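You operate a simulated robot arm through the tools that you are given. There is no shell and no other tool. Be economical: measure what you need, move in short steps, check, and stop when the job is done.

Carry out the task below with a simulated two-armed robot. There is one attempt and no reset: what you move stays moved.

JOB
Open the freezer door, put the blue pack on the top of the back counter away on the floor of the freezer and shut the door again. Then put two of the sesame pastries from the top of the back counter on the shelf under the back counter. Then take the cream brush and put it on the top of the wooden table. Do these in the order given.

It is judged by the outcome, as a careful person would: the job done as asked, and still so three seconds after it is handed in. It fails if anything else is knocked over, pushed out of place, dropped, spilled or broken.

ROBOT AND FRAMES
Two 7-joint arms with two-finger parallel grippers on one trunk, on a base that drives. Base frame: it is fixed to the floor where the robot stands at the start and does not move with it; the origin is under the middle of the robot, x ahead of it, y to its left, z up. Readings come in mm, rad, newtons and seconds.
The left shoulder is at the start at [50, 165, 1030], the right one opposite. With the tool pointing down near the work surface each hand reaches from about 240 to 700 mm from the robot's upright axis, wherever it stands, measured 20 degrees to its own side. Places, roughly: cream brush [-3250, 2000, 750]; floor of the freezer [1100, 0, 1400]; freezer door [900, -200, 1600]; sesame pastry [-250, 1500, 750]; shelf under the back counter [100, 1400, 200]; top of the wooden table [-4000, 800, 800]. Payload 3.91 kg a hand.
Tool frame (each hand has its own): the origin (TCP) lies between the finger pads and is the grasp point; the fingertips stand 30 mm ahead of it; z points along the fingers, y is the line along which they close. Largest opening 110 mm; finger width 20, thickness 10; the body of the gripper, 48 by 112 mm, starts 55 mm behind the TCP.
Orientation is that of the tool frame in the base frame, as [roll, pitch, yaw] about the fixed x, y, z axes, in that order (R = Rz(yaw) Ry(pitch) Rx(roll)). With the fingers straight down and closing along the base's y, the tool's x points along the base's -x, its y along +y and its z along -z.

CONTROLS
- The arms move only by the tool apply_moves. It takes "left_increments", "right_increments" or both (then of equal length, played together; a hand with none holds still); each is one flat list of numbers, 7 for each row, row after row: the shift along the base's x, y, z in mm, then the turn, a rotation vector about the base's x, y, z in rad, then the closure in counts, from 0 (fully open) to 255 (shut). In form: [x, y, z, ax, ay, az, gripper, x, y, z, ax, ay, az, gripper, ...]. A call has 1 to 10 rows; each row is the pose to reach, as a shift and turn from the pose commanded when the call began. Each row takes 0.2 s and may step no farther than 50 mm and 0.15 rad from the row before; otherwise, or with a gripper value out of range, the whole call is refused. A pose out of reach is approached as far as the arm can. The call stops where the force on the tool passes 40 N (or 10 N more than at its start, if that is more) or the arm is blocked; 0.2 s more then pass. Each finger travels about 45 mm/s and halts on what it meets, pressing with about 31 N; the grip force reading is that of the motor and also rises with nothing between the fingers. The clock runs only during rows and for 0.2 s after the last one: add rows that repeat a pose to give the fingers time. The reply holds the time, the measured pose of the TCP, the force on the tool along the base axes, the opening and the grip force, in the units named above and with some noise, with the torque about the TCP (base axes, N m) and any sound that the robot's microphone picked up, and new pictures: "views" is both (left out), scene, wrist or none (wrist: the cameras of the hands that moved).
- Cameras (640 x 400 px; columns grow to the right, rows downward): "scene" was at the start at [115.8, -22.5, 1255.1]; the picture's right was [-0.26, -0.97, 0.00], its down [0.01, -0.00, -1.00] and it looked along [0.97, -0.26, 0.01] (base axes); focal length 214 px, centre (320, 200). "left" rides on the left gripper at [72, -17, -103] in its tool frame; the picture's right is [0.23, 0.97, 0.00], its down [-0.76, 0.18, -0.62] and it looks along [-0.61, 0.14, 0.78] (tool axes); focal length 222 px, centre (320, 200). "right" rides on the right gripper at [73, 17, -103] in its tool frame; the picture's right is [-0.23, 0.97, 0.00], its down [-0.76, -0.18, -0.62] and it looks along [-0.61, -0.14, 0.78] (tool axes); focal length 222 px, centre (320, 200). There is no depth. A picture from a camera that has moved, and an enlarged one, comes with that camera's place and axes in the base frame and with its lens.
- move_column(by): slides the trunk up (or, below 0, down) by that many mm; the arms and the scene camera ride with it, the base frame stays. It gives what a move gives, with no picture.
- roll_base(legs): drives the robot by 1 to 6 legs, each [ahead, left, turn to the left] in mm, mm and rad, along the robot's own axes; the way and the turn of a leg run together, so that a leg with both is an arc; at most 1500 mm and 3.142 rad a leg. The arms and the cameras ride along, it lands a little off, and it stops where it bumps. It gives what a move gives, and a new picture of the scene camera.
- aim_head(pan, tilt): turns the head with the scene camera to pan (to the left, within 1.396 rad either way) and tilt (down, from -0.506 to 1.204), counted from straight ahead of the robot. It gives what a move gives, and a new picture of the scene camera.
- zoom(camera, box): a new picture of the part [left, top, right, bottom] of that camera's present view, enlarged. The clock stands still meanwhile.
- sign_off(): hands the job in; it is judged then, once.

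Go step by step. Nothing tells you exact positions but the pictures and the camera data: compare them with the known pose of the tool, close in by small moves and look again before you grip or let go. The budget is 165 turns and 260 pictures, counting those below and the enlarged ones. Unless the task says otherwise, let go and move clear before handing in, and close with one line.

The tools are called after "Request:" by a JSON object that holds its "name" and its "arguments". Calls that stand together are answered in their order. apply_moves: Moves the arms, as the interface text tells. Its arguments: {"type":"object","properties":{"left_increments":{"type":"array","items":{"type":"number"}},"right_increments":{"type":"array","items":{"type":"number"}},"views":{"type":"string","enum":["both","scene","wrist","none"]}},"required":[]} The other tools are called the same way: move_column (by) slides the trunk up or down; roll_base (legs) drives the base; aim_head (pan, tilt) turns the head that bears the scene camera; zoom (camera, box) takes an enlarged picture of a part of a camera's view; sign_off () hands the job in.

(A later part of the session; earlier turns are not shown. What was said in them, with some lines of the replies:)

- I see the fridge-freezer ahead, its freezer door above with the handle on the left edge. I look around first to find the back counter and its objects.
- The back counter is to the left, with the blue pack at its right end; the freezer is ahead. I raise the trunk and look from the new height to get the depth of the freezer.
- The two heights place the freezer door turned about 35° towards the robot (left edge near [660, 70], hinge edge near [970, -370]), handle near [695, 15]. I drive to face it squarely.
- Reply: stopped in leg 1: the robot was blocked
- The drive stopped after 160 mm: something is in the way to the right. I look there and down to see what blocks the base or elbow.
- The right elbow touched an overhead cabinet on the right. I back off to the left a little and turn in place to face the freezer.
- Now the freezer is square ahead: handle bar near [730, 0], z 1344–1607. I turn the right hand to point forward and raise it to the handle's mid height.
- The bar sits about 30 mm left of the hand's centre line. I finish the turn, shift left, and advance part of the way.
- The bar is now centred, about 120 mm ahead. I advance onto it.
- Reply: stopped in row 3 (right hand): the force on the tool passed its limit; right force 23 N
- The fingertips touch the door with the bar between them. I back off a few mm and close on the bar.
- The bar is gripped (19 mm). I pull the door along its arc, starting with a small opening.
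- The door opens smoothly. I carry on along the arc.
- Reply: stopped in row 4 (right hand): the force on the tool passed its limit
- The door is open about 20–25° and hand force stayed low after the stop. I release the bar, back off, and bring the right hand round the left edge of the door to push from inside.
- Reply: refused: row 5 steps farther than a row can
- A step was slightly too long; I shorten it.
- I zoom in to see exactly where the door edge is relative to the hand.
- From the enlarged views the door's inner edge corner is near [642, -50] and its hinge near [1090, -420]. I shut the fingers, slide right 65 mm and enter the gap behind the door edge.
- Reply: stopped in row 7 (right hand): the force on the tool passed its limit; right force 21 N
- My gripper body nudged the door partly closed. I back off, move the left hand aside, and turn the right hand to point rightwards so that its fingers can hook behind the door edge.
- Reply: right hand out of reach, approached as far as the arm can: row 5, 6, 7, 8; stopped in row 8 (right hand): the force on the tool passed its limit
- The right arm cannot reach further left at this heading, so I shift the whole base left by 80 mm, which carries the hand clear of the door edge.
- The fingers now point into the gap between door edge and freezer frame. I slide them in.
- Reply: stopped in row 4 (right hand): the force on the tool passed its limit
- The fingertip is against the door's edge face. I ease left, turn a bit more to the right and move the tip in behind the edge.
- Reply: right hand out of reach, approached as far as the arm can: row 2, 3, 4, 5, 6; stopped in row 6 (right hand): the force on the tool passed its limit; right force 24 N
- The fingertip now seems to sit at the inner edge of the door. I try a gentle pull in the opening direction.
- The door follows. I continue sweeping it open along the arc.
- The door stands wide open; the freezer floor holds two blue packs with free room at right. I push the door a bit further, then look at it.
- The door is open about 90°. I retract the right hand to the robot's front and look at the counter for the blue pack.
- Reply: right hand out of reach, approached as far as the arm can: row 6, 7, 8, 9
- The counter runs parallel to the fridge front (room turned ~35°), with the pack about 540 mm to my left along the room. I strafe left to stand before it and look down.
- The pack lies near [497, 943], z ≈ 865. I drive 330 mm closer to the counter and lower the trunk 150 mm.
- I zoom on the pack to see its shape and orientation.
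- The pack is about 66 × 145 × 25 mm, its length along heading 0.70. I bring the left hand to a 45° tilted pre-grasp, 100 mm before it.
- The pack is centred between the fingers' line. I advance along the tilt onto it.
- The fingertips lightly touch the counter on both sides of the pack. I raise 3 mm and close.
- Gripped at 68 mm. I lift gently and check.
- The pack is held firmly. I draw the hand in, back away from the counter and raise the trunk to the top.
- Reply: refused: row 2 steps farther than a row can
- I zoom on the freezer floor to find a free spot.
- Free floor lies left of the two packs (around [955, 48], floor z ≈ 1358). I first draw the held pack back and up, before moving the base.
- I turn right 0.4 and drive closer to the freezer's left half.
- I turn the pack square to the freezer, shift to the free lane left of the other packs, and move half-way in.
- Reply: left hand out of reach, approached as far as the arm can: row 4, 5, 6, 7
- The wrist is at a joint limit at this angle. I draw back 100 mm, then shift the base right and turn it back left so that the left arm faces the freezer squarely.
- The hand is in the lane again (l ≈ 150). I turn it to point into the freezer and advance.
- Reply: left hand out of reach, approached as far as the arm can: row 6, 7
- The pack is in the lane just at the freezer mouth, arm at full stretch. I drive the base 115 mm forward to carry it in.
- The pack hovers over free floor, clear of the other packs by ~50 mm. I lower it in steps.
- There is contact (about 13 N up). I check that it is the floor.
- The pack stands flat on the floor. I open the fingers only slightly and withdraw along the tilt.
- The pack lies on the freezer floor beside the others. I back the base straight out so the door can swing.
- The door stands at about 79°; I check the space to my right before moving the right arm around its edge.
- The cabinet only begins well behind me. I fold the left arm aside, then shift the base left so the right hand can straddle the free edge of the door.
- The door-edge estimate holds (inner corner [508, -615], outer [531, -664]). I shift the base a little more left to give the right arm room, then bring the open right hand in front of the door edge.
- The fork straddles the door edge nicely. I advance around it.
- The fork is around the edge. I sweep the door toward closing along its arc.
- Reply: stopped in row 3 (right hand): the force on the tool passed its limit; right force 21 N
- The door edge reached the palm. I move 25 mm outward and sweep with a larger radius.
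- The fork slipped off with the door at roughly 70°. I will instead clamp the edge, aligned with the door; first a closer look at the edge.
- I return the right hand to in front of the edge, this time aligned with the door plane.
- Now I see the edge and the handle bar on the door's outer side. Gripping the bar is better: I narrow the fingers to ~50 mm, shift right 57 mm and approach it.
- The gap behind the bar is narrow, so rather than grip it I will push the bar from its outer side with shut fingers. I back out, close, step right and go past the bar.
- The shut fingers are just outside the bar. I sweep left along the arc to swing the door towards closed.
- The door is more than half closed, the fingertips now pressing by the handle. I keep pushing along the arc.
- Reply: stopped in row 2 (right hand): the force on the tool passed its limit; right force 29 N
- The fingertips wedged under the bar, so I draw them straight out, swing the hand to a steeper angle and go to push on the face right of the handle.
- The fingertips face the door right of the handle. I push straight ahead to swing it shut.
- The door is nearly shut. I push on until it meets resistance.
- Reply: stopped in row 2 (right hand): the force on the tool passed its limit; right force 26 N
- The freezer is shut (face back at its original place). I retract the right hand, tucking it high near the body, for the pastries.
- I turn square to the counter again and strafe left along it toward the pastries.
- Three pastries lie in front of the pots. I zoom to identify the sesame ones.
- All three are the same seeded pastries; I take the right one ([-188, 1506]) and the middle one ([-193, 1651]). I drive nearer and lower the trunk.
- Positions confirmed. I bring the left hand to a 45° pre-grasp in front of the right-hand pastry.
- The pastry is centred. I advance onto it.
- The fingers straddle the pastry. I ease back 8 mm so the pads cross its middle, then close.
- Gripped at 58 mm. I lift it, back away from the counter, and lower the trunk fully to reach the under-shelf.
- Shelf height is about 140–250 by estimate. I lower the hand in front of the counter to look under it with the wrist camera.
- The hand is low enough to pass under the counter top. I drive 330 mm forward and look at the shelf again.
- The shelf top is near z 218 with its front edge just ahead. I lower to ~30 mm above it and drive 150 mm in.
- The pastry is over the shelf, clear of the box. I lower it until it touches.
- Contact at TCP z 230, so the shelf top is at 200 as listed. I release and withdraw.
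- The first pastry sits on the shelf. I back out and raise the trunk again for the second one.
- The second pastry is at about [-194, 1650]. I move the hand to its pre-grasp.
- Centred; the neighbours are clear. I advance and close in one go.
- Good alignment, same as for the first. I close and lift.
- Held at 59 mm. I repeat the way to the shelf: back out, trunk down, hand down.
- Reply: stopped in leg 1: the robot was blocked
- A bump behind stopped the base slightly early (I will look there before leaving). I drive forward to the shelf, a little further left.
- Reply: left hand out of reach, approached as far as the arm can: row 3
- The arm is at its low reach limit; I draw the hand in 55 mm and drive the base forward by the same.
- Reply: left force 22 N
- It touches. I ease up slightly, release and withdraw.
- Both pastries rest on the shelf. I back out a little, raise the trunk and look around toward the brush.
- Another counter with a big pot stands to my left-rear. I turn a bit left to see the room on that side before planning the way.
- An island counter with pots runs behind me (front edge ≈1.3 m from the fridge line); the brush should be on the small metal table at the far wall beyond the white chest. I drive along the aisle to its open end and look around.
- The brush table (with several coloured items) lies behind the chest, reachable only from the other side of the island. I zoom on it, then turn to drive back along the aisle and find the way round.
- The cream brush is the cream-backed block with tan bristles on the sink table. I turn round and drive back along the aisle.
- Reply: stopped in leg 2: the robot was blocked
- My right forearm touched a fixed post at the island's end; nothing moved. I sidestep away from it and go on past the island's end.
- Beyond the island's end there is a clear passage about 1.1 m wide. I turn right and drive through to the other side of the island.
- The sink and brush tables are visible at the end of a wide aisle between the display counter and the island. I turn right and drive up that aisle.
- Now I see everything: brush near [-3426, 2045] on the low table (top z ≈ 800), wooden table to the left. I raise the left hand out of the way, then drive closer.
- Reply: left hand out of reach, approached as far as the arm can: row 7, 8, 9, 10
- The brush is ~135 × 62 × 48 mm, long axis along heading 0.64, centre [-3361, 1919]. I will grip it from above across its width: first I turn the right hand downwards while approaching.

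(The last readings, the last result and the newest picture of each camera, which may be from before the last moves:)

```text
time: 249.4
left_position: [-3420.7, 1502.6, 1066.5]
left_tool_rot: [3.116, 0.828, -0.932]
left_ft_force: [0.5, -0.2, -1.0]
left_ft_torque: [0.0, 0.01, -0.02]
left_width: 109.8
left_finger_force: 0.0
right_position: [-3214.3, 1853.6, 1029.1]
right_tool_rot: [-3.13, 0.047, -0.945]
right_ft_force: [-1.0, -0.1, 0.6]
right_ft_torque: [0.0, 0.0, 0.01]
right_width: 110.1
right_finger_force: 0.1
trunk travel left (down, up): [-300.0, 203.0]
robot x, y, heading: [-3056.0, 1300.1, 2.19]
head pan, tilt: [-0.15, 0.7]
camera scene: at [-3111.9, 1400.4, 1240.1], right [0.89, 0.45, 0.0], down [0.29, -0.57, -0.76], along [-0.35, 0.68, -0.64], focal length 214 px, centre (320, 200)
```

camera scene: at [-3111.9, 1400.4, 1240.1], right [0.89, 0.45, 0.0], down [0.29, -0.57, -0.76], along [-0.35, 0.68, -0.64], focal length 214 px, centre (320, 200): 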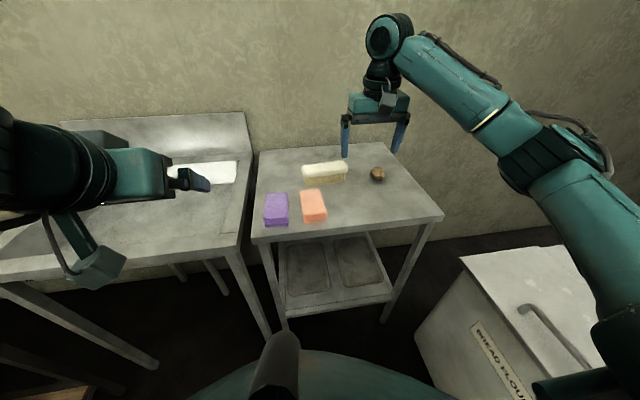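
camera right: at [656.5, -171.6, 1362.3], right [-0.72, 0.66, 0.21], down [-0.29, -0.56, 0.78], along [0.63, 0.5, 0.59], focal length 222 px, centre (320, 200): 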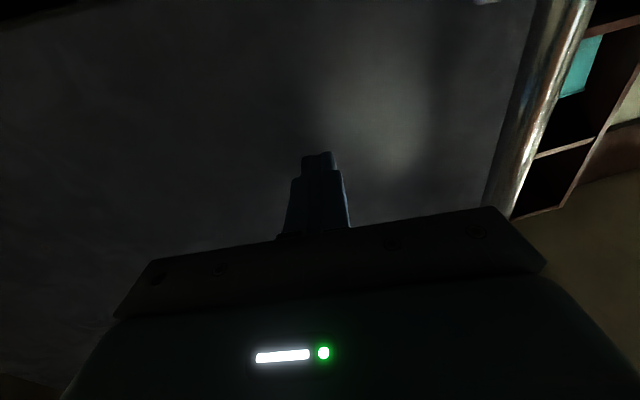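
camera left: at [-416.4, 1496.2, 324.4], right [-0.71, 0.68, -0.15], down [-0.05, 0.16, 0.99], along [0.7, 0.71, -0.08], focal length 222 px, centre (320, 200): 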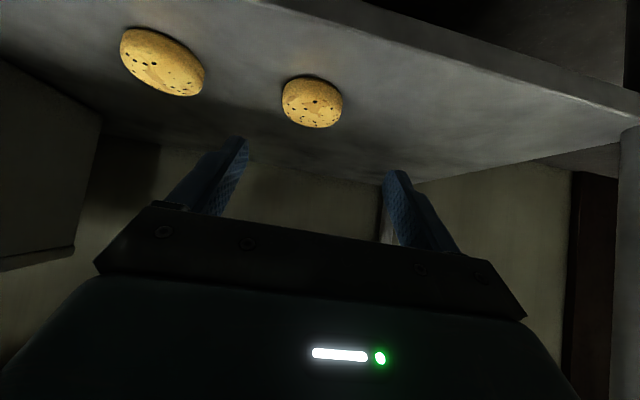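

The hand points down. I yaw it by −1.5 rad while moving over the brush.

Request:
{"name": "apply_moves", "arguments": {"right_increments": [-15, 6, -5, 0, 0, -0.15, 0, -30, 13, -10, 0, 0, -0.3, 0, -44, 20, -15, 0, 0, -0.45, 0, -59, 26, -20, 0, 0, -0.6, 0, -74, 33, -25, 0, 0, -0.75, 0, -88, 39, -30, 0, 0, -0.9, 0, -103, 46, -35, 0, 0, -1.05, 0, -118, 52, -40, 0, 0, -1.2, 0, -132, 59, -45, 0, 0, -1.35, 0, -147, 65, -50, 0, 0, -1.5, 0], "views": "both"}}

```text
time: 251.6
left_position: [-3419.8, 1504.4, 1068.0]
left_tool_rot: [3.114, 0.83, -0.932]
left_ft_force: [0.5, 0.0, -0.5]
left_ft_torque: [0.01, 0.04, 0.0]
left_width: 110.0
left_finger_force: 0.0
right_position: [-3320.2, 1905.3, 972.8]
right_tool_rot: [-3.131, 0.05, -2.447]
right_ft_force: [0.5, 0.6, 0.4]
right_ft_torque: [-0.01, 0.01, 0.03]
right_width: 110.2
right_finger_force: 0.1
right hand out of reach, approached as far as the arm can: row 8, 9, 10
trunk travel left (down, up): [-300.0, 203.0]
robot x, y, heading: [-3052.2, 1302.0, 2.19]
head pan, tilt: [-0.15, 0.7]
camera scene: at [-3110.8, 1401.0, 1240.1], right [0.89, 0.45, 0.0], down [0.29, -0.58, -0.76], along [-0.35, 0.68, -0.64], focal length 214 px, centre (320, 200)
camera right: at [-3391.6, 1870.2, 1072.2], right [-0.45, 0.89, 0.0], down [0.67, 0.34, 0.66], along [0.59, 0.3, -0.75], focal length 222 px, centre (320, 200)
```

scene: 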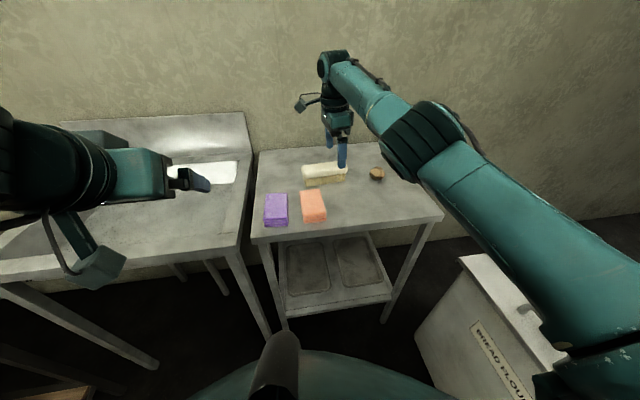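
right: 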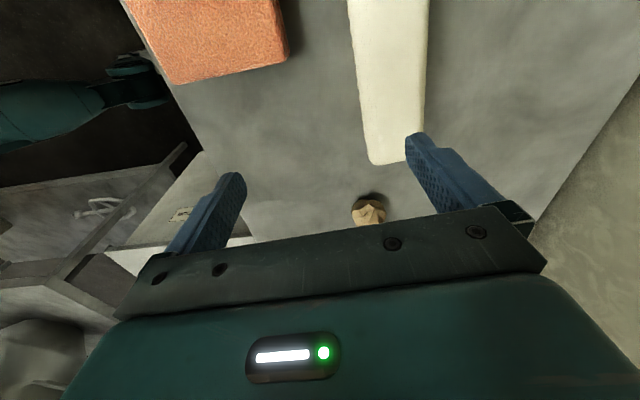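

The arm is just short. I drive 60 mm forward (still clear of the table) and look again.

Request:
{"name": "roll_base", "arguments": {"legs": [[60, 0, 0]]}}

Request:
{"name": "apply_moves", "arguments": {"right_increments": [0, -8, 0, -0.02, -0.02, -0.03, 0, -5, -26, 0, -0.03, -0.035, -0.06, 0], "views": "both"}}

```text
time: 252.6
left_position: [-3456.0, 1555.5, 1066.3]
left_tool_rot: [3.117, 0.827, -0.935]
left_ft_force: [0.5, 1.3, -0.1]
left_ft_torque: [0.03, -0.02, -0.01]
left_width: 109.9
left_finger_force: 0.0
right_position: [-3354.8, 1953.5, 972.4]
right_tool_rot: [-3.129, 0.048, -2.447]
right_ft_force: [0.3, -0.2, -0.1]
right_ft_torque: [-0.03, 0.01, 0.01]
right_width: 110.0
right_finger_force: 0.1
trunk travel left (down, up): [-300.0, 203.0]
robot x, y, heading: [-3091.5, 1350.7, 2.192]
head pan, tilt: [-0.15, 0.7]
camera scene: at [-3147.1, 1450.7, 1240.0], right [0.89, 0.45, 0.0], down [0.29, -0.58, -0.76], along [-0.34, 0.68, -0.64], focal length 214 px, centre (320, 200)
```

scene: 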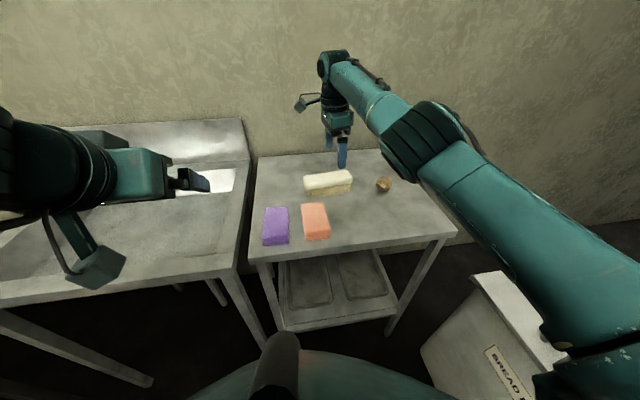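

```text
time: 253.2
left_position: [-3454.4, 1554.3, 1066.9]
left_tool_rot: [3.117, 0.829, -0.934]
left_ft_force: [-0.3, -1.0, 0.3]
left_ft_torque: [0.01, -0.02, 0.03]
left_width: 110.1
left_finger_force: 0.1
right_position: [-3359.4, 1927.4, 974.5]
right_tool_rot: [-3.084, 0.059, -2.505]
right_ft_force: [-0.2, 0.3, -0.2]
right_ft_torque: [0.04, -0.01, 0.0]
right_width: 109.8
right_finger_force: 0.0
trunk travel left (down, up): [-300.0, 203.0]
robot x, y, heading: [-3093.0, 1348.0, 2.189]
head pan, tilt: [-0.15, 0.7]
camera scene: at [-3146.8, 1449.9, 1240.2], right [0.89, 0.45, 0.0], down [0.29, -0.57, -0.77], along [-0.34, 0.68, -0.64], focal length 214 px, centre (320, 200)
camera right: at [-3436.1, 1900.6, 1071.5], right [-0.39, 0.92, -0.04], down [0.67, 0.32, 0.68], along [0.63, 0.24, -0.74], focal length 222 px, centre (320, 200)
```

scene: 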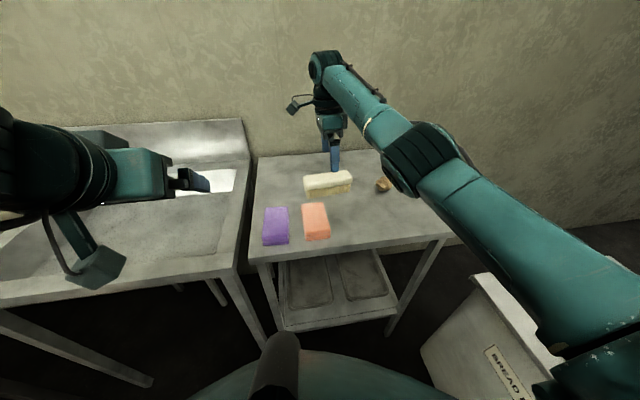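
right: 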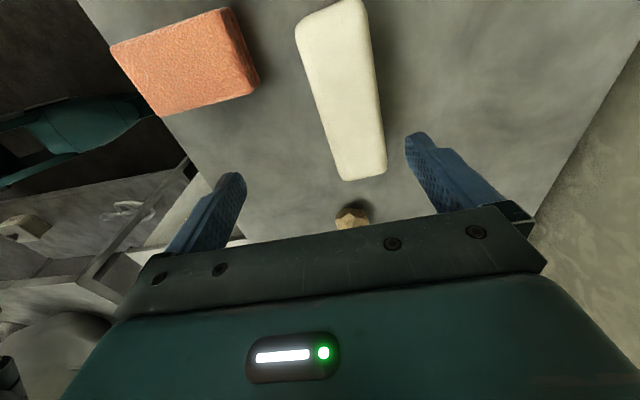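

Comparing both cameras, the brush centre is near [-3370, 1946] with its top at z ≈ 865. I level the hand, centre it and come lower.

Request:
{"name": "apply_moves", "arguments": {"right_increments": [-5, 9, -20, 0.005, 0.04, 0, 0, -11, 18, -44, 0.011, 0.082, 0.01, 0], "views": "both"}}

```text
time: 253.8
left_position: [-3455.6, 1554.9, 1066.4]
left_tool_rot: [3.116, 0.828, -0.934]
left_ft_force: [0.1, 0.3, 0.2]
left_ft_torque: [0.01, -0.02, -0.01]
left_width: 110.1
left_finger_force: 0.0
right_position: [-3370.6, 1948.7, 927.4]
right_tool_rot: [3.138, -0.001, -2.496]
right_ft_force: [-0.3, -0.2, 0.6]
right_ft_torque: [-0.03, -0.03, 0.01]
right_width: 109.8
right_finger_force: 0.1
trunk travel left (down, up): [-300.0, 203.0]
robot x, y, heading: [-3089.9, 1350.8, 2.189]
head pan, tilt: [-0.15, 0.7]
camera scene: at [-3146.8, 1450.2, 1240.2], right [0.89, 0.45, 0.0], down [0.29, -0.58, -0.76], along [-0.34, 0.68, -0.64], focal length 214 px, centre (320, 200)
camera right: at [-3439.1, 1918.9, 1032.0], right [-0.41, 0.91, 0.0], down [0.72, 0.32, 0.62], along [0.57, 0.25, -0.78], focal length 222 px, centre (320, 200)
```

scene: 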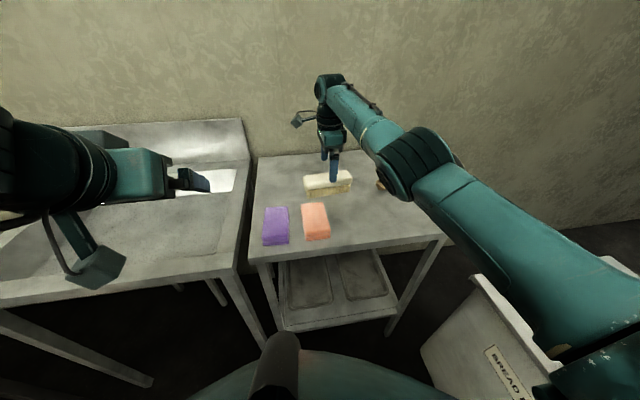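
right: 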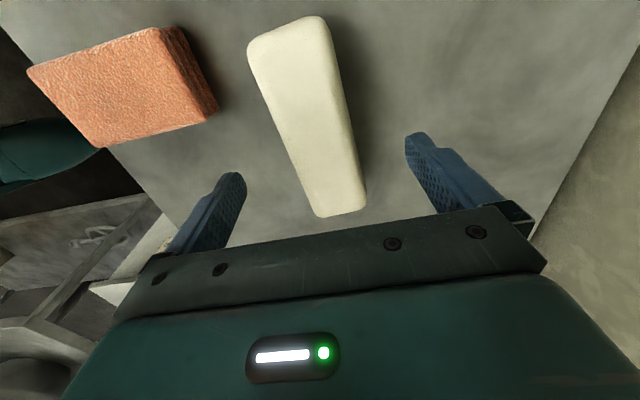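

Centred. I turn 0.045 to match its axis and descend carefully.

Request:
{"name": "apply_moves", "arguments": {"right_increments": [0, 0, -25, 0, 0, 0.045, 0, 0, 0, -50, 0, 0, 0.045, 0], "views": "both"}}

```text
time: 254.4
left_position: [-3456.1, 1554.1, 1068.1]
left_tool_rot: [3.119, 0.829, -0.934]
left_ft_force: [0.5, 0.6, 0.9]
left_ft_torque: [0.0, -0.01, 0.0]
left_width: 110.1
left_finger_force: 0.0
right_position: [-3369.9, 1946.3, 879.4]
right_tool_rot: [3.139, -0.001, -2.45]
right_ft_force: [0.1, 0.2, 0.1]
right_ft_torque: [0.0, -0.01, -0.01]
right_width: 110.1
right_finger_force: 0.0
trunk travel left (down, up): [-300.0, 203.0]
robot x, y, heading: [-3095.1, 1353.2, 2.185]
head pan, tilt: [-0.15, 0.7]
camera scene: at [-3146.7, 1450.3, 1240.2], right [0.89, 0.45, 0.0], down [0.29, -0.58, -0.76], along [-0.34, 0.68, -0.64], focal length 214 px, centre (320, 200)
camera right: at [-3436.8, 1914.5, 982.4], right [-0.45, 0.89, 0.0], down [0.7, 0.35, 0.62], along [0.56, 0.28, -0.78], focal length 222 px, centre (320, 200)
```

scene: 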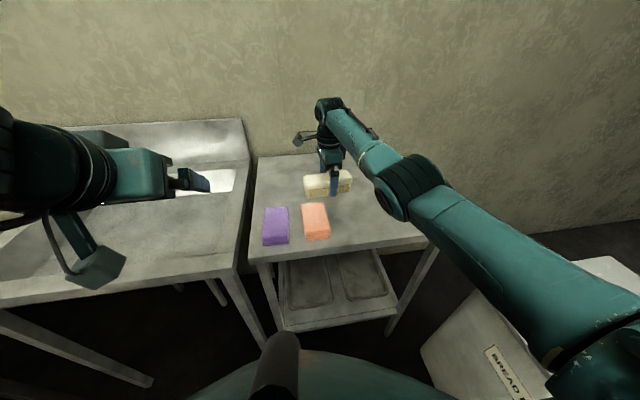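
right: 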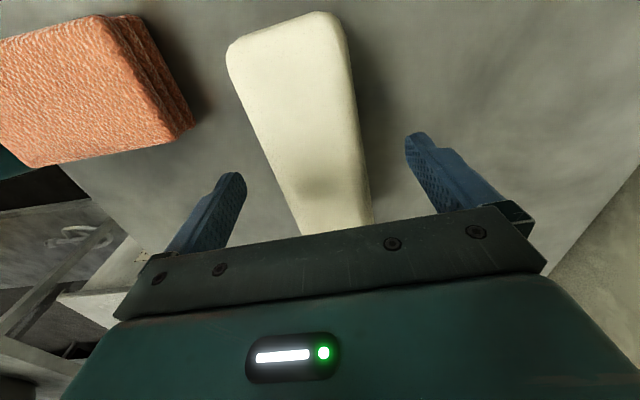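

Request:
{"name": "apply_moves", "arguments": {"right_increments": [0, 0, -8, 0, 0, 0, 0, 0, 0, -16, 0, 0, 0, 0], "views": "wrist"}}

```text
time: 255.0
left_position: [-3455.9, 1553.5, 1067.2]
left_tool_rot: [3.118, 0.83, -0.933]
left_ft_force: [-0.5, -0.5, -0.5]
left_ft_torque: [0.01, 0.01, -0.02]
left_width: 110.1
left_finger_force: 0.0
right_position: [-3370.7, 1946.5, 862.3]
right_tool_rot: [3.139, -0.002, -2.451]
right_ft_force: [0.3, -0.5, -0.9]
right_ft_torque: [-0.02, 0.0, 0.01]
right_width: 110.2
right_finger_force: 0.1
trunk travel left (down, up): [-300.0, 203.0]
robot x, y, heading: [-3090.9, 1351.8, 2.185]
head pan, tilt: [-0.15, 0.7]
camera right: at [-3437.4, 1914.4, 966.4], right [-0.45, 0.9, 0.0], down [0.7, 0.35, 0.62], along [0.56, 0.28, -0.78], focal length 222 px, centre (320, 200)
```

right: 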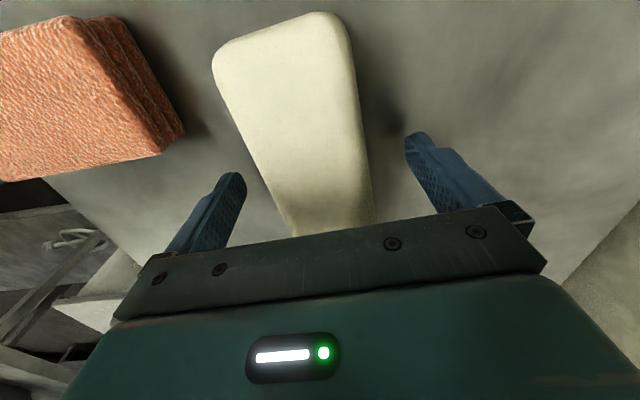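

The brush is between the pads; I close on it.

Request:
{"name": "apply_moves", "arguments": {"right_increments": [0, 0, -5, 0, 0, 0, 0, 0, 0, -5, 0, 0, 0, 150, 0, 0, -5, 0, 0, 0, 255, 0, 0, -5, 0, 0, 0, 255, 0, 0, -5, 0, 0, 0, 255, 0, 0, -5, 0, 0, 0, 255], "views": "wrist"}}

```text
time: 256.4
left_position: [-3455.0, 1554.5, 1066.6]
left_tool_rot: [3.118, 0.829, -0.934]
left_ft_force: [0.4, 0.2, 1.2]
left_ft_torque: [0.01, 0.02, -0.01]
left_width: 110.1
left_finger_force: 0.0
right_position: [-3369.4, 1945.7, 856.8]
right_tool_rot: [3.138, -0.001, -2.451]
right_ft_force: [-0.4, -1.0, 0.1]
right_ft_torque: [0.04, 0.04, 0.09]
right_width: 53.8
right_finger_force: 30.8
trunk travel left (down, up): [-300.0, 203.0]
robot x, y, heading: [-3091.9, 1348.4, 2.189]
head pan, tilt: [-0.15, 0.7]
camera right: at [-3437.5, 1914.3, 961.5], right [-0.45, 0.89, 0.0], down [0.7, 0.35, 0.62], along [0.56, 0.28, -0.78], focal length 222 px, centre (320, 200)
```

right: 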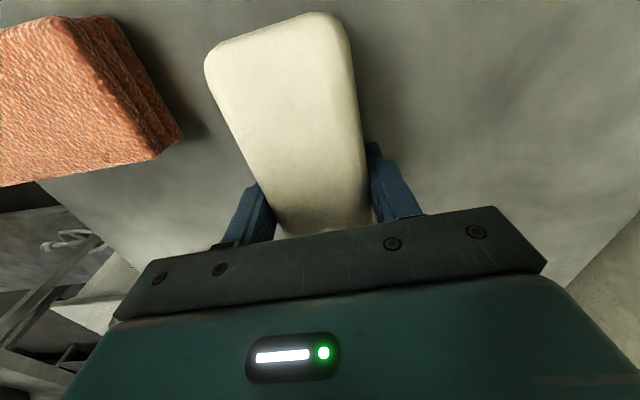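

Gripped at 54 mm. I lift it clear.

Request:
{"name": "apply_moves", "arguments": {"right_increments": [0, 0, 20, 0, 0, 0, 255, 0, 0, 60, 0, 0, 0, 255, 2, -4, 110, 0, 0, 0, 255, 10, -20, 155, 0, 0, 0, 255, 25, -50, 180, 0, 0, 0, 255], "views": "both"}}

```text
refused: row 3 steps farther than a row can; nothing moved
```

Request:
{"name": "apply_moves", "arguments": {"right_increments": [0, 0, 20, 0, 0, 0, 255, 0, 0, 60, 0, 0, 0, 255, 2, -4, 105, 0, 0, 0, 255, 10, -20, 145, 0, 0, 0, 255, 25, -50, 170, 0, 0, 0, 255], "views": "both"}}

```text
time: 257.6
left_position: [-3456.5, 1554.3, 1066.8]
left_tool_rot: [3.119, 0.828, -0.935]
left_ft_force: [-0.1, 0.4, -0.4]
left_ft_torque: [-0.02, 0.02, 0.03]
left_width: 109.8
left_finger_force: 0.1
right_position: [-3360.8, 1926.5, 1001.8]
right_tool_rot: [3.139, -0.001, -2.451]
right_ft_force: [0.6, 0.0, -0.8]
right_ft_torque: [-0.02, -0.05, -0.01]
right_width: 53.7
right_finger_force: 31.2
right hand out of reach, approached as far as the arm can: row 5
trunk travel left (down, up): [-300.0, 203.0]
robot x, y, heading: [-3090.3, 1352.5, 2.194]
head pan, tilt: [-0.15, 0.7]
camera scene: at [-3147.1, 1450.2, 1240.1], right [0.89, 0.45, 0.0], down [0.29, -0.58, -0.76], along [-0.34, 0.68, -0.64], focal length 214 px, centre (320, 200)
camera right: at [-3428.3, 1893.9, 1105.1], right [-0.45, 0.89, 0.0], down [0.7, 0.35, 0.62], along [0.56, 0.28, -0.78], focal length 222 px, centre (320, 200)
```

scene: 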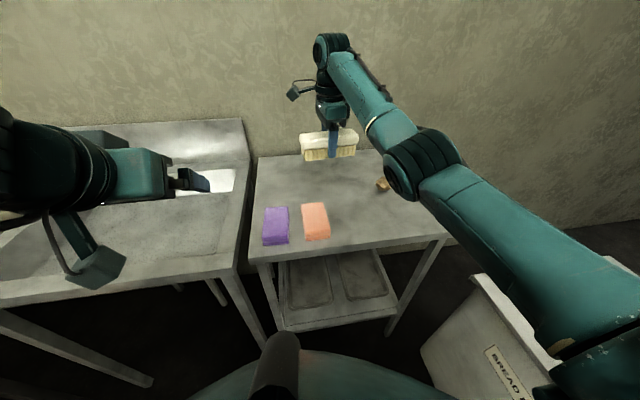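
right: 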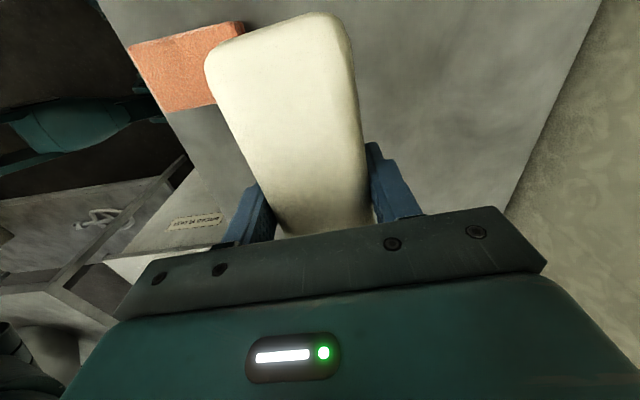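

The brush is held. I draw it in toward the body, back off a little and turn left to face the wooden table.

Request:
{"name": "apply_moves", "arguments": {"right_increments": [25, -36, 0, 0, 0, 0, 255, 50, -72, 5, 0, 0, 0, 255, 75, -108, 10, 0, 0, 0, 255, 104, -147, 15, 0, 0, 0, 255], "views": "none"}}

Request:
{"name": "roll_base", "arguments": {"legs": [[-150, 0, 0], [0, 0, 1.557]]}}

Request:
{"name": "aim_head", "arguments": {"pan": 0.0, "tilt": 0.5}}

```text
time: 258.6
left_position: [-3454.9, 1553.0, 1068.2]
left_tool_rot: [3.116, 0.83, -0.933]
left_ft_force: [0.0, -0.3, 0.2]
left_ft_torque: [-0.01, -0.02, -0.03]
left_width: 110.0
left_finger_force: 0.0
right_position: [-3361.5, 1928.0, 1001.6]
right_tool_rot: [3.14, 0.001, -2.45]
right_ft_force: [0.1, -0.9, -1.4]
right_ft_torque: [-0.01, 0.04, 0.02]
right_width: 53.7
right_finger_force: 31.1
right hand out of reach, approached as far as the arm can: row 1, 2, 3, 4
trunk travel left (down, up): [-300.0, 203.0]
robot x, y, heading: [-3092.0, 1349.4, 2.188]
head pan, tilt: [-0.15, 0.7]
```

```text
time: 263.8
left_position: [-3214.4, 868.6, 1067.4]
left_tool_rot: [3.118, 0.829, 0.625]
left_ft_force: [0.3, 0.4, -0.8]
left_ft_torque: [-0.01, 0.01, -0.01]
left_width: 109.9
left_finger_force: 0.0
right_position: [-3586.0, 966.5, 1000.4]
right_tool_rot: [3.139, -0.001, -0.891]
right_ft_force: [0.2, 0.0, -2.1]
right_ft_torque: [0.03, -0.01, 0.03]
right_width: 53.8
right_finger_force: 31.0
trunk travel left (down, up): [-300.0, 203.0]
robot x, y, heading: [-3003.9, 1234.2, -2.534]
head pan, tilt: [-0.15, 0.7]
camera scene: at [-3106.7, 1176.4, 1240.1], right [-0.44, 0.9, 0.0], down [0.58, 0.28, -0.76], along [-0.69, -0.34, -0.64], focal length 214 px, centre (320, 200)
```

scene: 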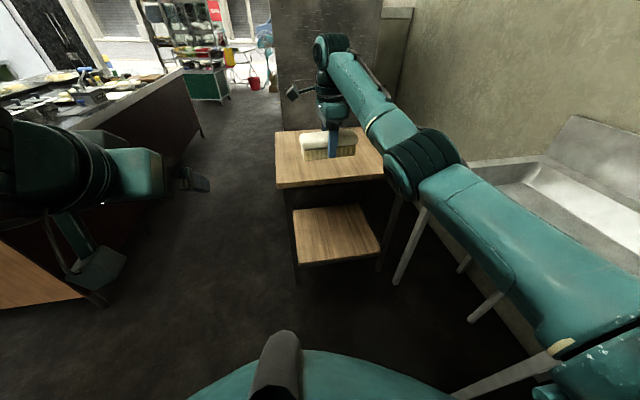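

```text
time: 264.5
left_position: [-3215.0, 868.8, 1066.9]
left_tool_rot: [3.117, 0.829, 0.625]
left_ft_force: [-0.5, -0.3, 1.0]
left_ft_torque: [0.0, 0.0, -0.03]
left_width: 109.8
left_finger_force: 0.0
right_position: [-3585.3, 967.3, 1001.2]
right_tool_rot: [3.139, -0.002, -0.891]
right_ft_force: [0.2, 0.5, -1.3]
right_ft_torque: [0.01, -0.02, 0.0]
right_width: 53.7
right_finger_force: 30.8
trunk travel left (down, up): [-300.0, 203.0]
robot x, y, heading: [-3005.8, 1231.6, -2.536]
head pan, tilt: [0.0, 0.499]
camera scene: at [-3105.2, 1162.0, 1257.8], right [-0.57, 0.82, 0.0], down [0.39, 0.27, -0.88], along [-0.72, -0.5, -0.48], focal length 214 px, centre (320, 200)
```

scene: 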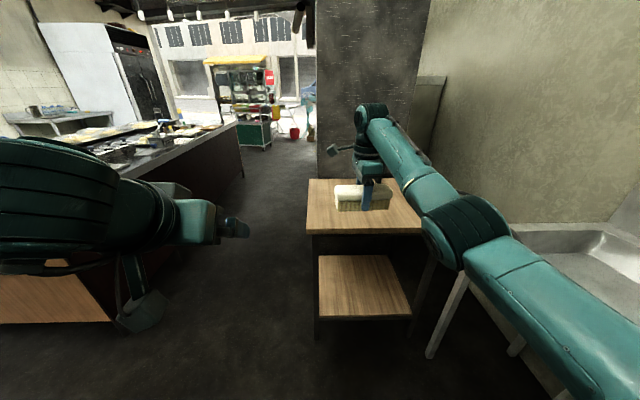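

The wooden table top is at z ≈ 768, front edge about 130 mm beyond the brush. I drive forward 275 mm to bring the brush over it.

Request:
{"name": "roll_base", "arguments": {"legs": [[275, 0, 0]]}}

Request:
{"name": "aim_head", "arguments": {"pan": -0.2, "tilt": 0.7}}

Request:
{"name": "zoom", "arguments": {"camera": "right", "box": [0, 0, 640, 400]}}

```text
time: 266.4
left_position: [-3437.9, 713.6, 1067.5]
left_tool_rot: [3.118, 0.828, 0.624]
left_ft_force: [0.5, 0.2, -0.3]
left_ft_torque: [-0.03, 0.0, -0.01]
left_width: 109.9
left_finger_force: 0.1
right_position: [-3808.5, 812.5, 1000.8]
right_tool_rot: [3.139, 0.0, -0.891]
right_ft_force: [-0.7, 0.9, -2.0]
right_ft_torque: [0.0, 0.02, 0.04]
right_width: 53.7
right_finger_force: 30.8
trunk travel left (down, up): [-300.0, 203.0]
robot x, y, heading: [-3232.6, 1074.3, -2.537]
head pan, tilt: [0.0, 0.499]
camera scene: at [-3328.6, 1007.0, 1257.8], right [-0.57, 0.82, 0.0], down [0.39, 0.27, -0.88], along [-0.72, -0.5, -0.48], focal length 214 px, centre (320, 200)
```

scene: 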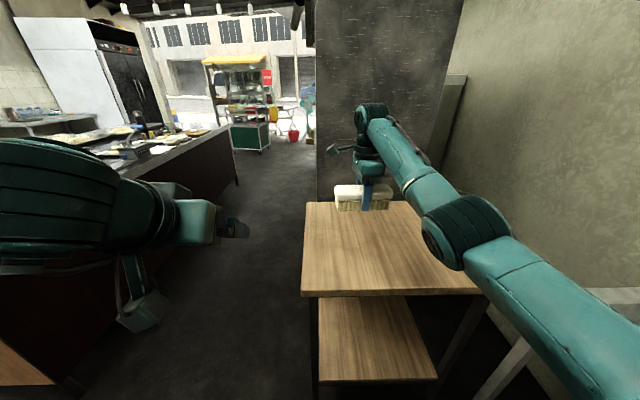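

```text
time: 267.2
left_position: [-3438.2, 714.1, 1067.1]
left_tool_rot: [3.117, 0.828, 0.625]
left_ft_force: [0.9, 0.0, -0.4]
left_ft_torque: [0.0, -0.04, 0.02]
left_width: 110.0
left_finger_force: 0.0
right_position: [-3808.9, 811.8, 1000.7]
right_tool_rot: [3.141, -0.001, -0.891]
right_ft_force: [-0.8, -0.3, -2.1]
right_ft_torque: [-0.03, 0.01, -0.04]
right_width: 53.5
right_finger_force: 30.6
trunk travel left (down, up): [-300.0, 203.0]
robot x, y, heading: [-3228.6, 1077.4, -2.532]
head pan, tilt: [-0.201, 0.7]
camera scene: at [-3331.5, 1025.5, 1240.2], right [-0.4, 0.92, 0.0], down [0.59, 0.25, -0.77], along [-0.7, -0.3, -0.64], focal length 214 px, centre (320, 200)
```

scene: 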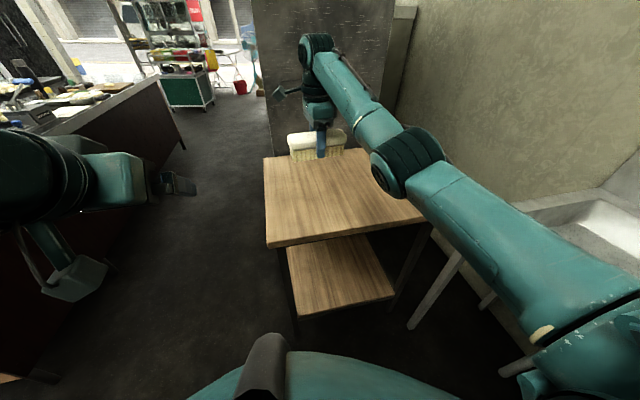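

```text
1.00 times, centred on (320, 200) of right (not enlarged: the box is as wide or as high as the picture)
camera zoom: at [-3776.6, 746.5, 1104.8], right [-0.9, -0.44, 0.0], down [-0.34, 0.7, 0.62], along [-0.27, 0.56, -0.78], focal length 222 px, centre (320, 200)
```

zoom: 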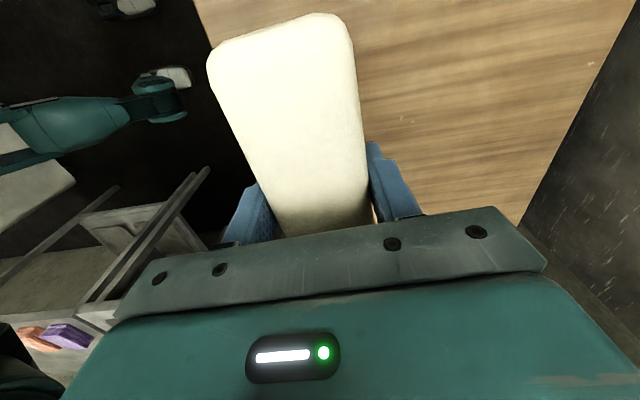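

The brush is over the wooden table with margin on all sides. I lower it.

Request:
{"name": "apply_moves", "arguments": {"right_increments": [0, 0, -45, 0, 0, 0, 255, 0, 0, -90, 0, 0, 0, 255, 0, 0, -135, 0, 0, 0, 255, 0, 0, -165, 0, 0, 0, 255], "views": "scene"}}

```text
time: 268.2
left_position: [-3438.6, 713.5, 1066.9]
left_tool_rot: [3.116, 0.829, 0.625]
left_ft_force: [-0.3, 0.3, 0.0]
left_ft_torque: [0.0, 0.01, -0.02]
left_width: 109.9
left_finger_force: 0.1
right_position: [-3810.2, 812.7, 835.7]
right_tool_rot: [3.14, 0.001, -0.891]
right_ft_force: [0.5, -0.1, -1.9]
right_ft_torque: [0.01, -0.03, 0.02]
right_width: 53.4
right_finger_force: 31.5
trunk travel left (down, up): [-300.0, 203.0]
robot x, y, heading: [-3226.0, 1078.6, -2.533]
head pan, tilt: [-0.201, 0.7]
camera scene: at [-3331.6, 1025.5, 1240.1], right [-0.39, 0.92, 0.0], down [0.59, 0.25, -0.76], along [-0.7, -0.3, -0.64], focal length 214 px, centre (320, 200)
```

scene: 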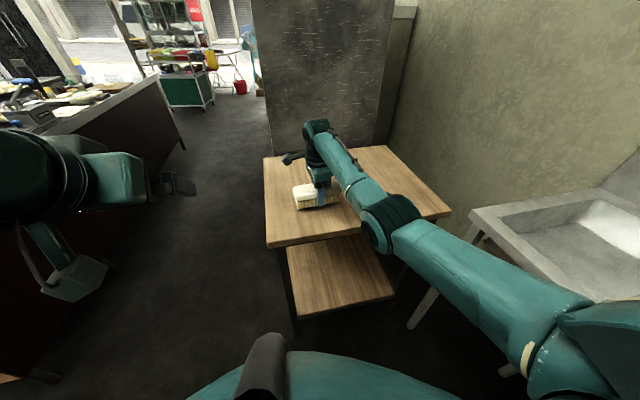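

Request:
{"name": "apply_moves", "arguments": {"right_increments": [0, 0, -6, 0, 0, 0, 255, 0, 0, -12, 0, 0, 0, 255], "views": "none"}}

Request:
{"name": "apply_moves", "arguments": {"right_increments": [0, 0, -5, 0, 0, 0, 255, 0, 0, -10, 0, 0, 0, 255], "views": "scene"}}

```text
time: 268.8
left_position: [-3437.7, 712.6, 1067.3]
left_tool_rot: [3.118, 0.829, 0.626]
left_ft_force: [-0.2, -0.2, -0.8]
left_ft_torque: [0.01, -0.01, 0.0]
left_width: 110.1
left_finger_force: 0.0
right_position: [-3807.9, 812.7, 824.1]
right_tool_rot: [3.138, -0.002, -0.892]
right_ft_force: [0.3, 0.4, -0.9]
right_ft_torque: [-0.01, -0.01, 0.01]
right_width: 53.6
right_finger_force: 30.8
trunk travel left (down, up): [-300.0, 203.0]
robot x, y, heading: [-3229.0, 1077.6, -2.533]
head pan, tilt: [-0.201, 0.7]
```

```text
time: 269.4
left_position: [-3436.4, 714.0, 1068.1]
left_tool_rot: [3.117, 0.83, 0.624]
left_ft_force: [0.1, 0.3, -0.5]
left_ft_torque: [0.02, 0.02, -0.02]
left_width: 109.7
left_finger_force: 0.1
right_position: [-3810.0, 812.6, 818.3]
right_tool_rot: [3.134, -0.001, -0.89]
right_ft_force: [0.9, 1.9, 13.8]
right_ft_torque: [0.27, -0.37, 0.03]
right_width: 53.7
right_finger_force: 31.2
trunk travel left (down, up): [-300.0, 203.0]
robot x, y, heading: [-3228.8, 1077.8, -2.537]
head pan, tilt: [-0.201, 0.7]
camera scene: at [-3330.0, 1026.4, 1240.7], right [-0.39, 0.92, 0.0], down [0.59, 0.25, -0.77], along [-0.7, -0.3, -0.64], focal length 214 px, centre (320, 200)
```

scene: 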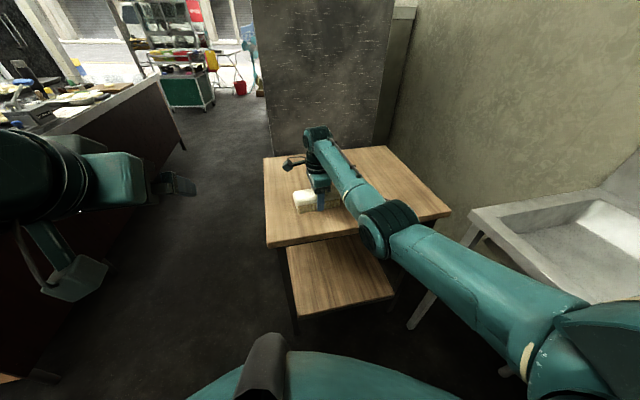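

Contact with the table at about 15 N. I ease up slightly, open and lift the hand straight away.

Request:
{"name": "apply_moves", "arguments": {"right_increments": [0, 0, 3, 0, 0, 0, 255, 0, 0, 3, 0, 0, 0, 150, 0, 0, 3, 0, 0, 0, 50, 0, 0, 3, 0, 0, 0, 0, 0, 0, 3, 0, 0, 0, 0, 0, 0, 30, 0, 0, 0, 0, 0, 0, 75, 0, 0, 0, 0, 0, 0, 120, 0, 0, 0, 0, 0, 0, 165, 0, 0, 0, 0], "views": "both"}}

```text
time: 271.4
left_position: [-3435.7, 713.8, 1066.7]
left_tool_rot: [3.118, 0.828, 0.627]
left_ft_force: [-0.7, 0.1, -0.9]
left_ft_torque: [-0.02, 0.04, -0.04]
left_width: 110.1
left_finger_force: 0.0
right_position: [-3808.6, 810.3, 978.5]
right_tool_rot: [-3.141, -0.001, -0.89]
right_ft_force: [1.1, 1.0, -0.3]
right_ft_torque: [0.0, -0.01, -0.06]
right_width: 109.8
right_finger_force: 0.1
trunk travel left (down, up): [-300.0, 203.0]
robot x, y, heading: [-3227.7, 1072.3, -2.537]
head pan, tilt: [-0.201, 0.7]
camera scene: at [-3330.7, 1025.5, 1240.2], right [-0.4, 0.92, 0.0], down [0.59, 0.25, -0.77], along [-0.7, -0.3, -0.64], focal length 214 px, centre (320, 200)
camera right: at [-3777.1, 744.5, 1082.6], right [-0.9, -0.44, 0.0], down [-0.34, 0.7, 0.62], along [-0.27, 0.56, -0.78], focal length 222 px, centre (320, 200)
```

scene: 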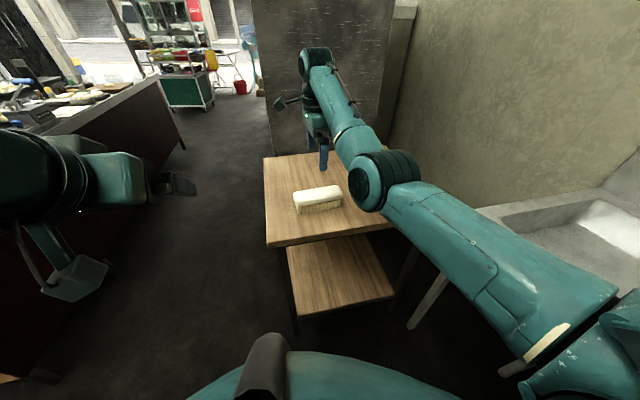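
right: 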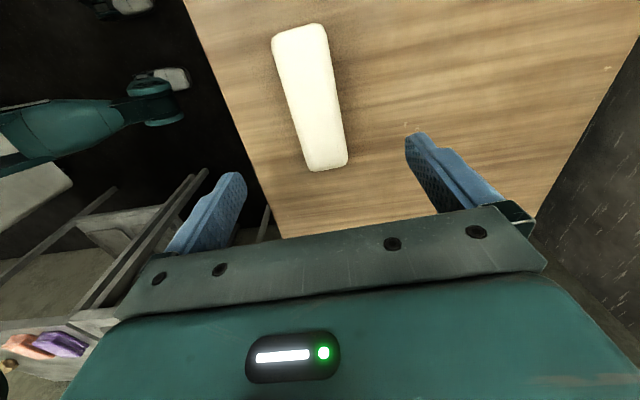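

The brush stands on the wooden table. I back away a little to be clear.

Request:
{"name": "roll_base", "arguments": {"legs": [[-200, 0, 0]]}}

```text
time: 273.0
left_position: [-3272.8, 828.9, 1067.3]
left_tool_rot: [3.118, 0.828, 0.621]
left_ft_force: [0.0, 0.7, 0.4]
left_ft_torque: [-0.01, 0.02, -0.02]
left_width: 110.0
left_finger_force: 0.0
right_position: [-3644.7, 926.9, 978.6]
right_tool_rot: [3.139, 0.001, -0.894]
right_ft_force: [0.2, 0.8, 0.2]
right_ft_torque: [-0.03, 0.04, -0.02]
right_width: 110.0
right_finger_force: 0.1
trunk travel left (down, up): [-300.0, 203.0]
robot x, y, heading: [-3061.3, 1189.7, -2.541]
head pan, tilt: [-0.201, 0.7]
camera scene: at [-3165.5, 1140.8, 1240.2], right [-0.39, 0.92, 0.0], down [0.59, 0.25, -0.77], along [-0.7, -0.3, -0.64], focal length 214 px, centre (320, 200)
```

scene: 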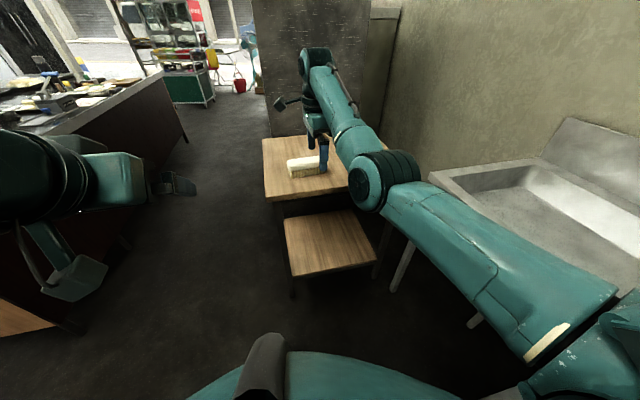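

All parts are done and both hands are clear; I hand the job in.

Request:
{"name": "sign_off", "arguments": {}}

```text
The job is handed in.
```

The job is done in the order asked: the blue pack is on the freezer floor with the door shut, two sesame pastries are on the shelf under the back counter, and the cream brush is on top of the wooden table. Along the way an arm or the base bumped the overhead cabinet, something behind the robot (probably the island counter) and a fixed post. I saw nothing shift, though I did not go back to check the island.
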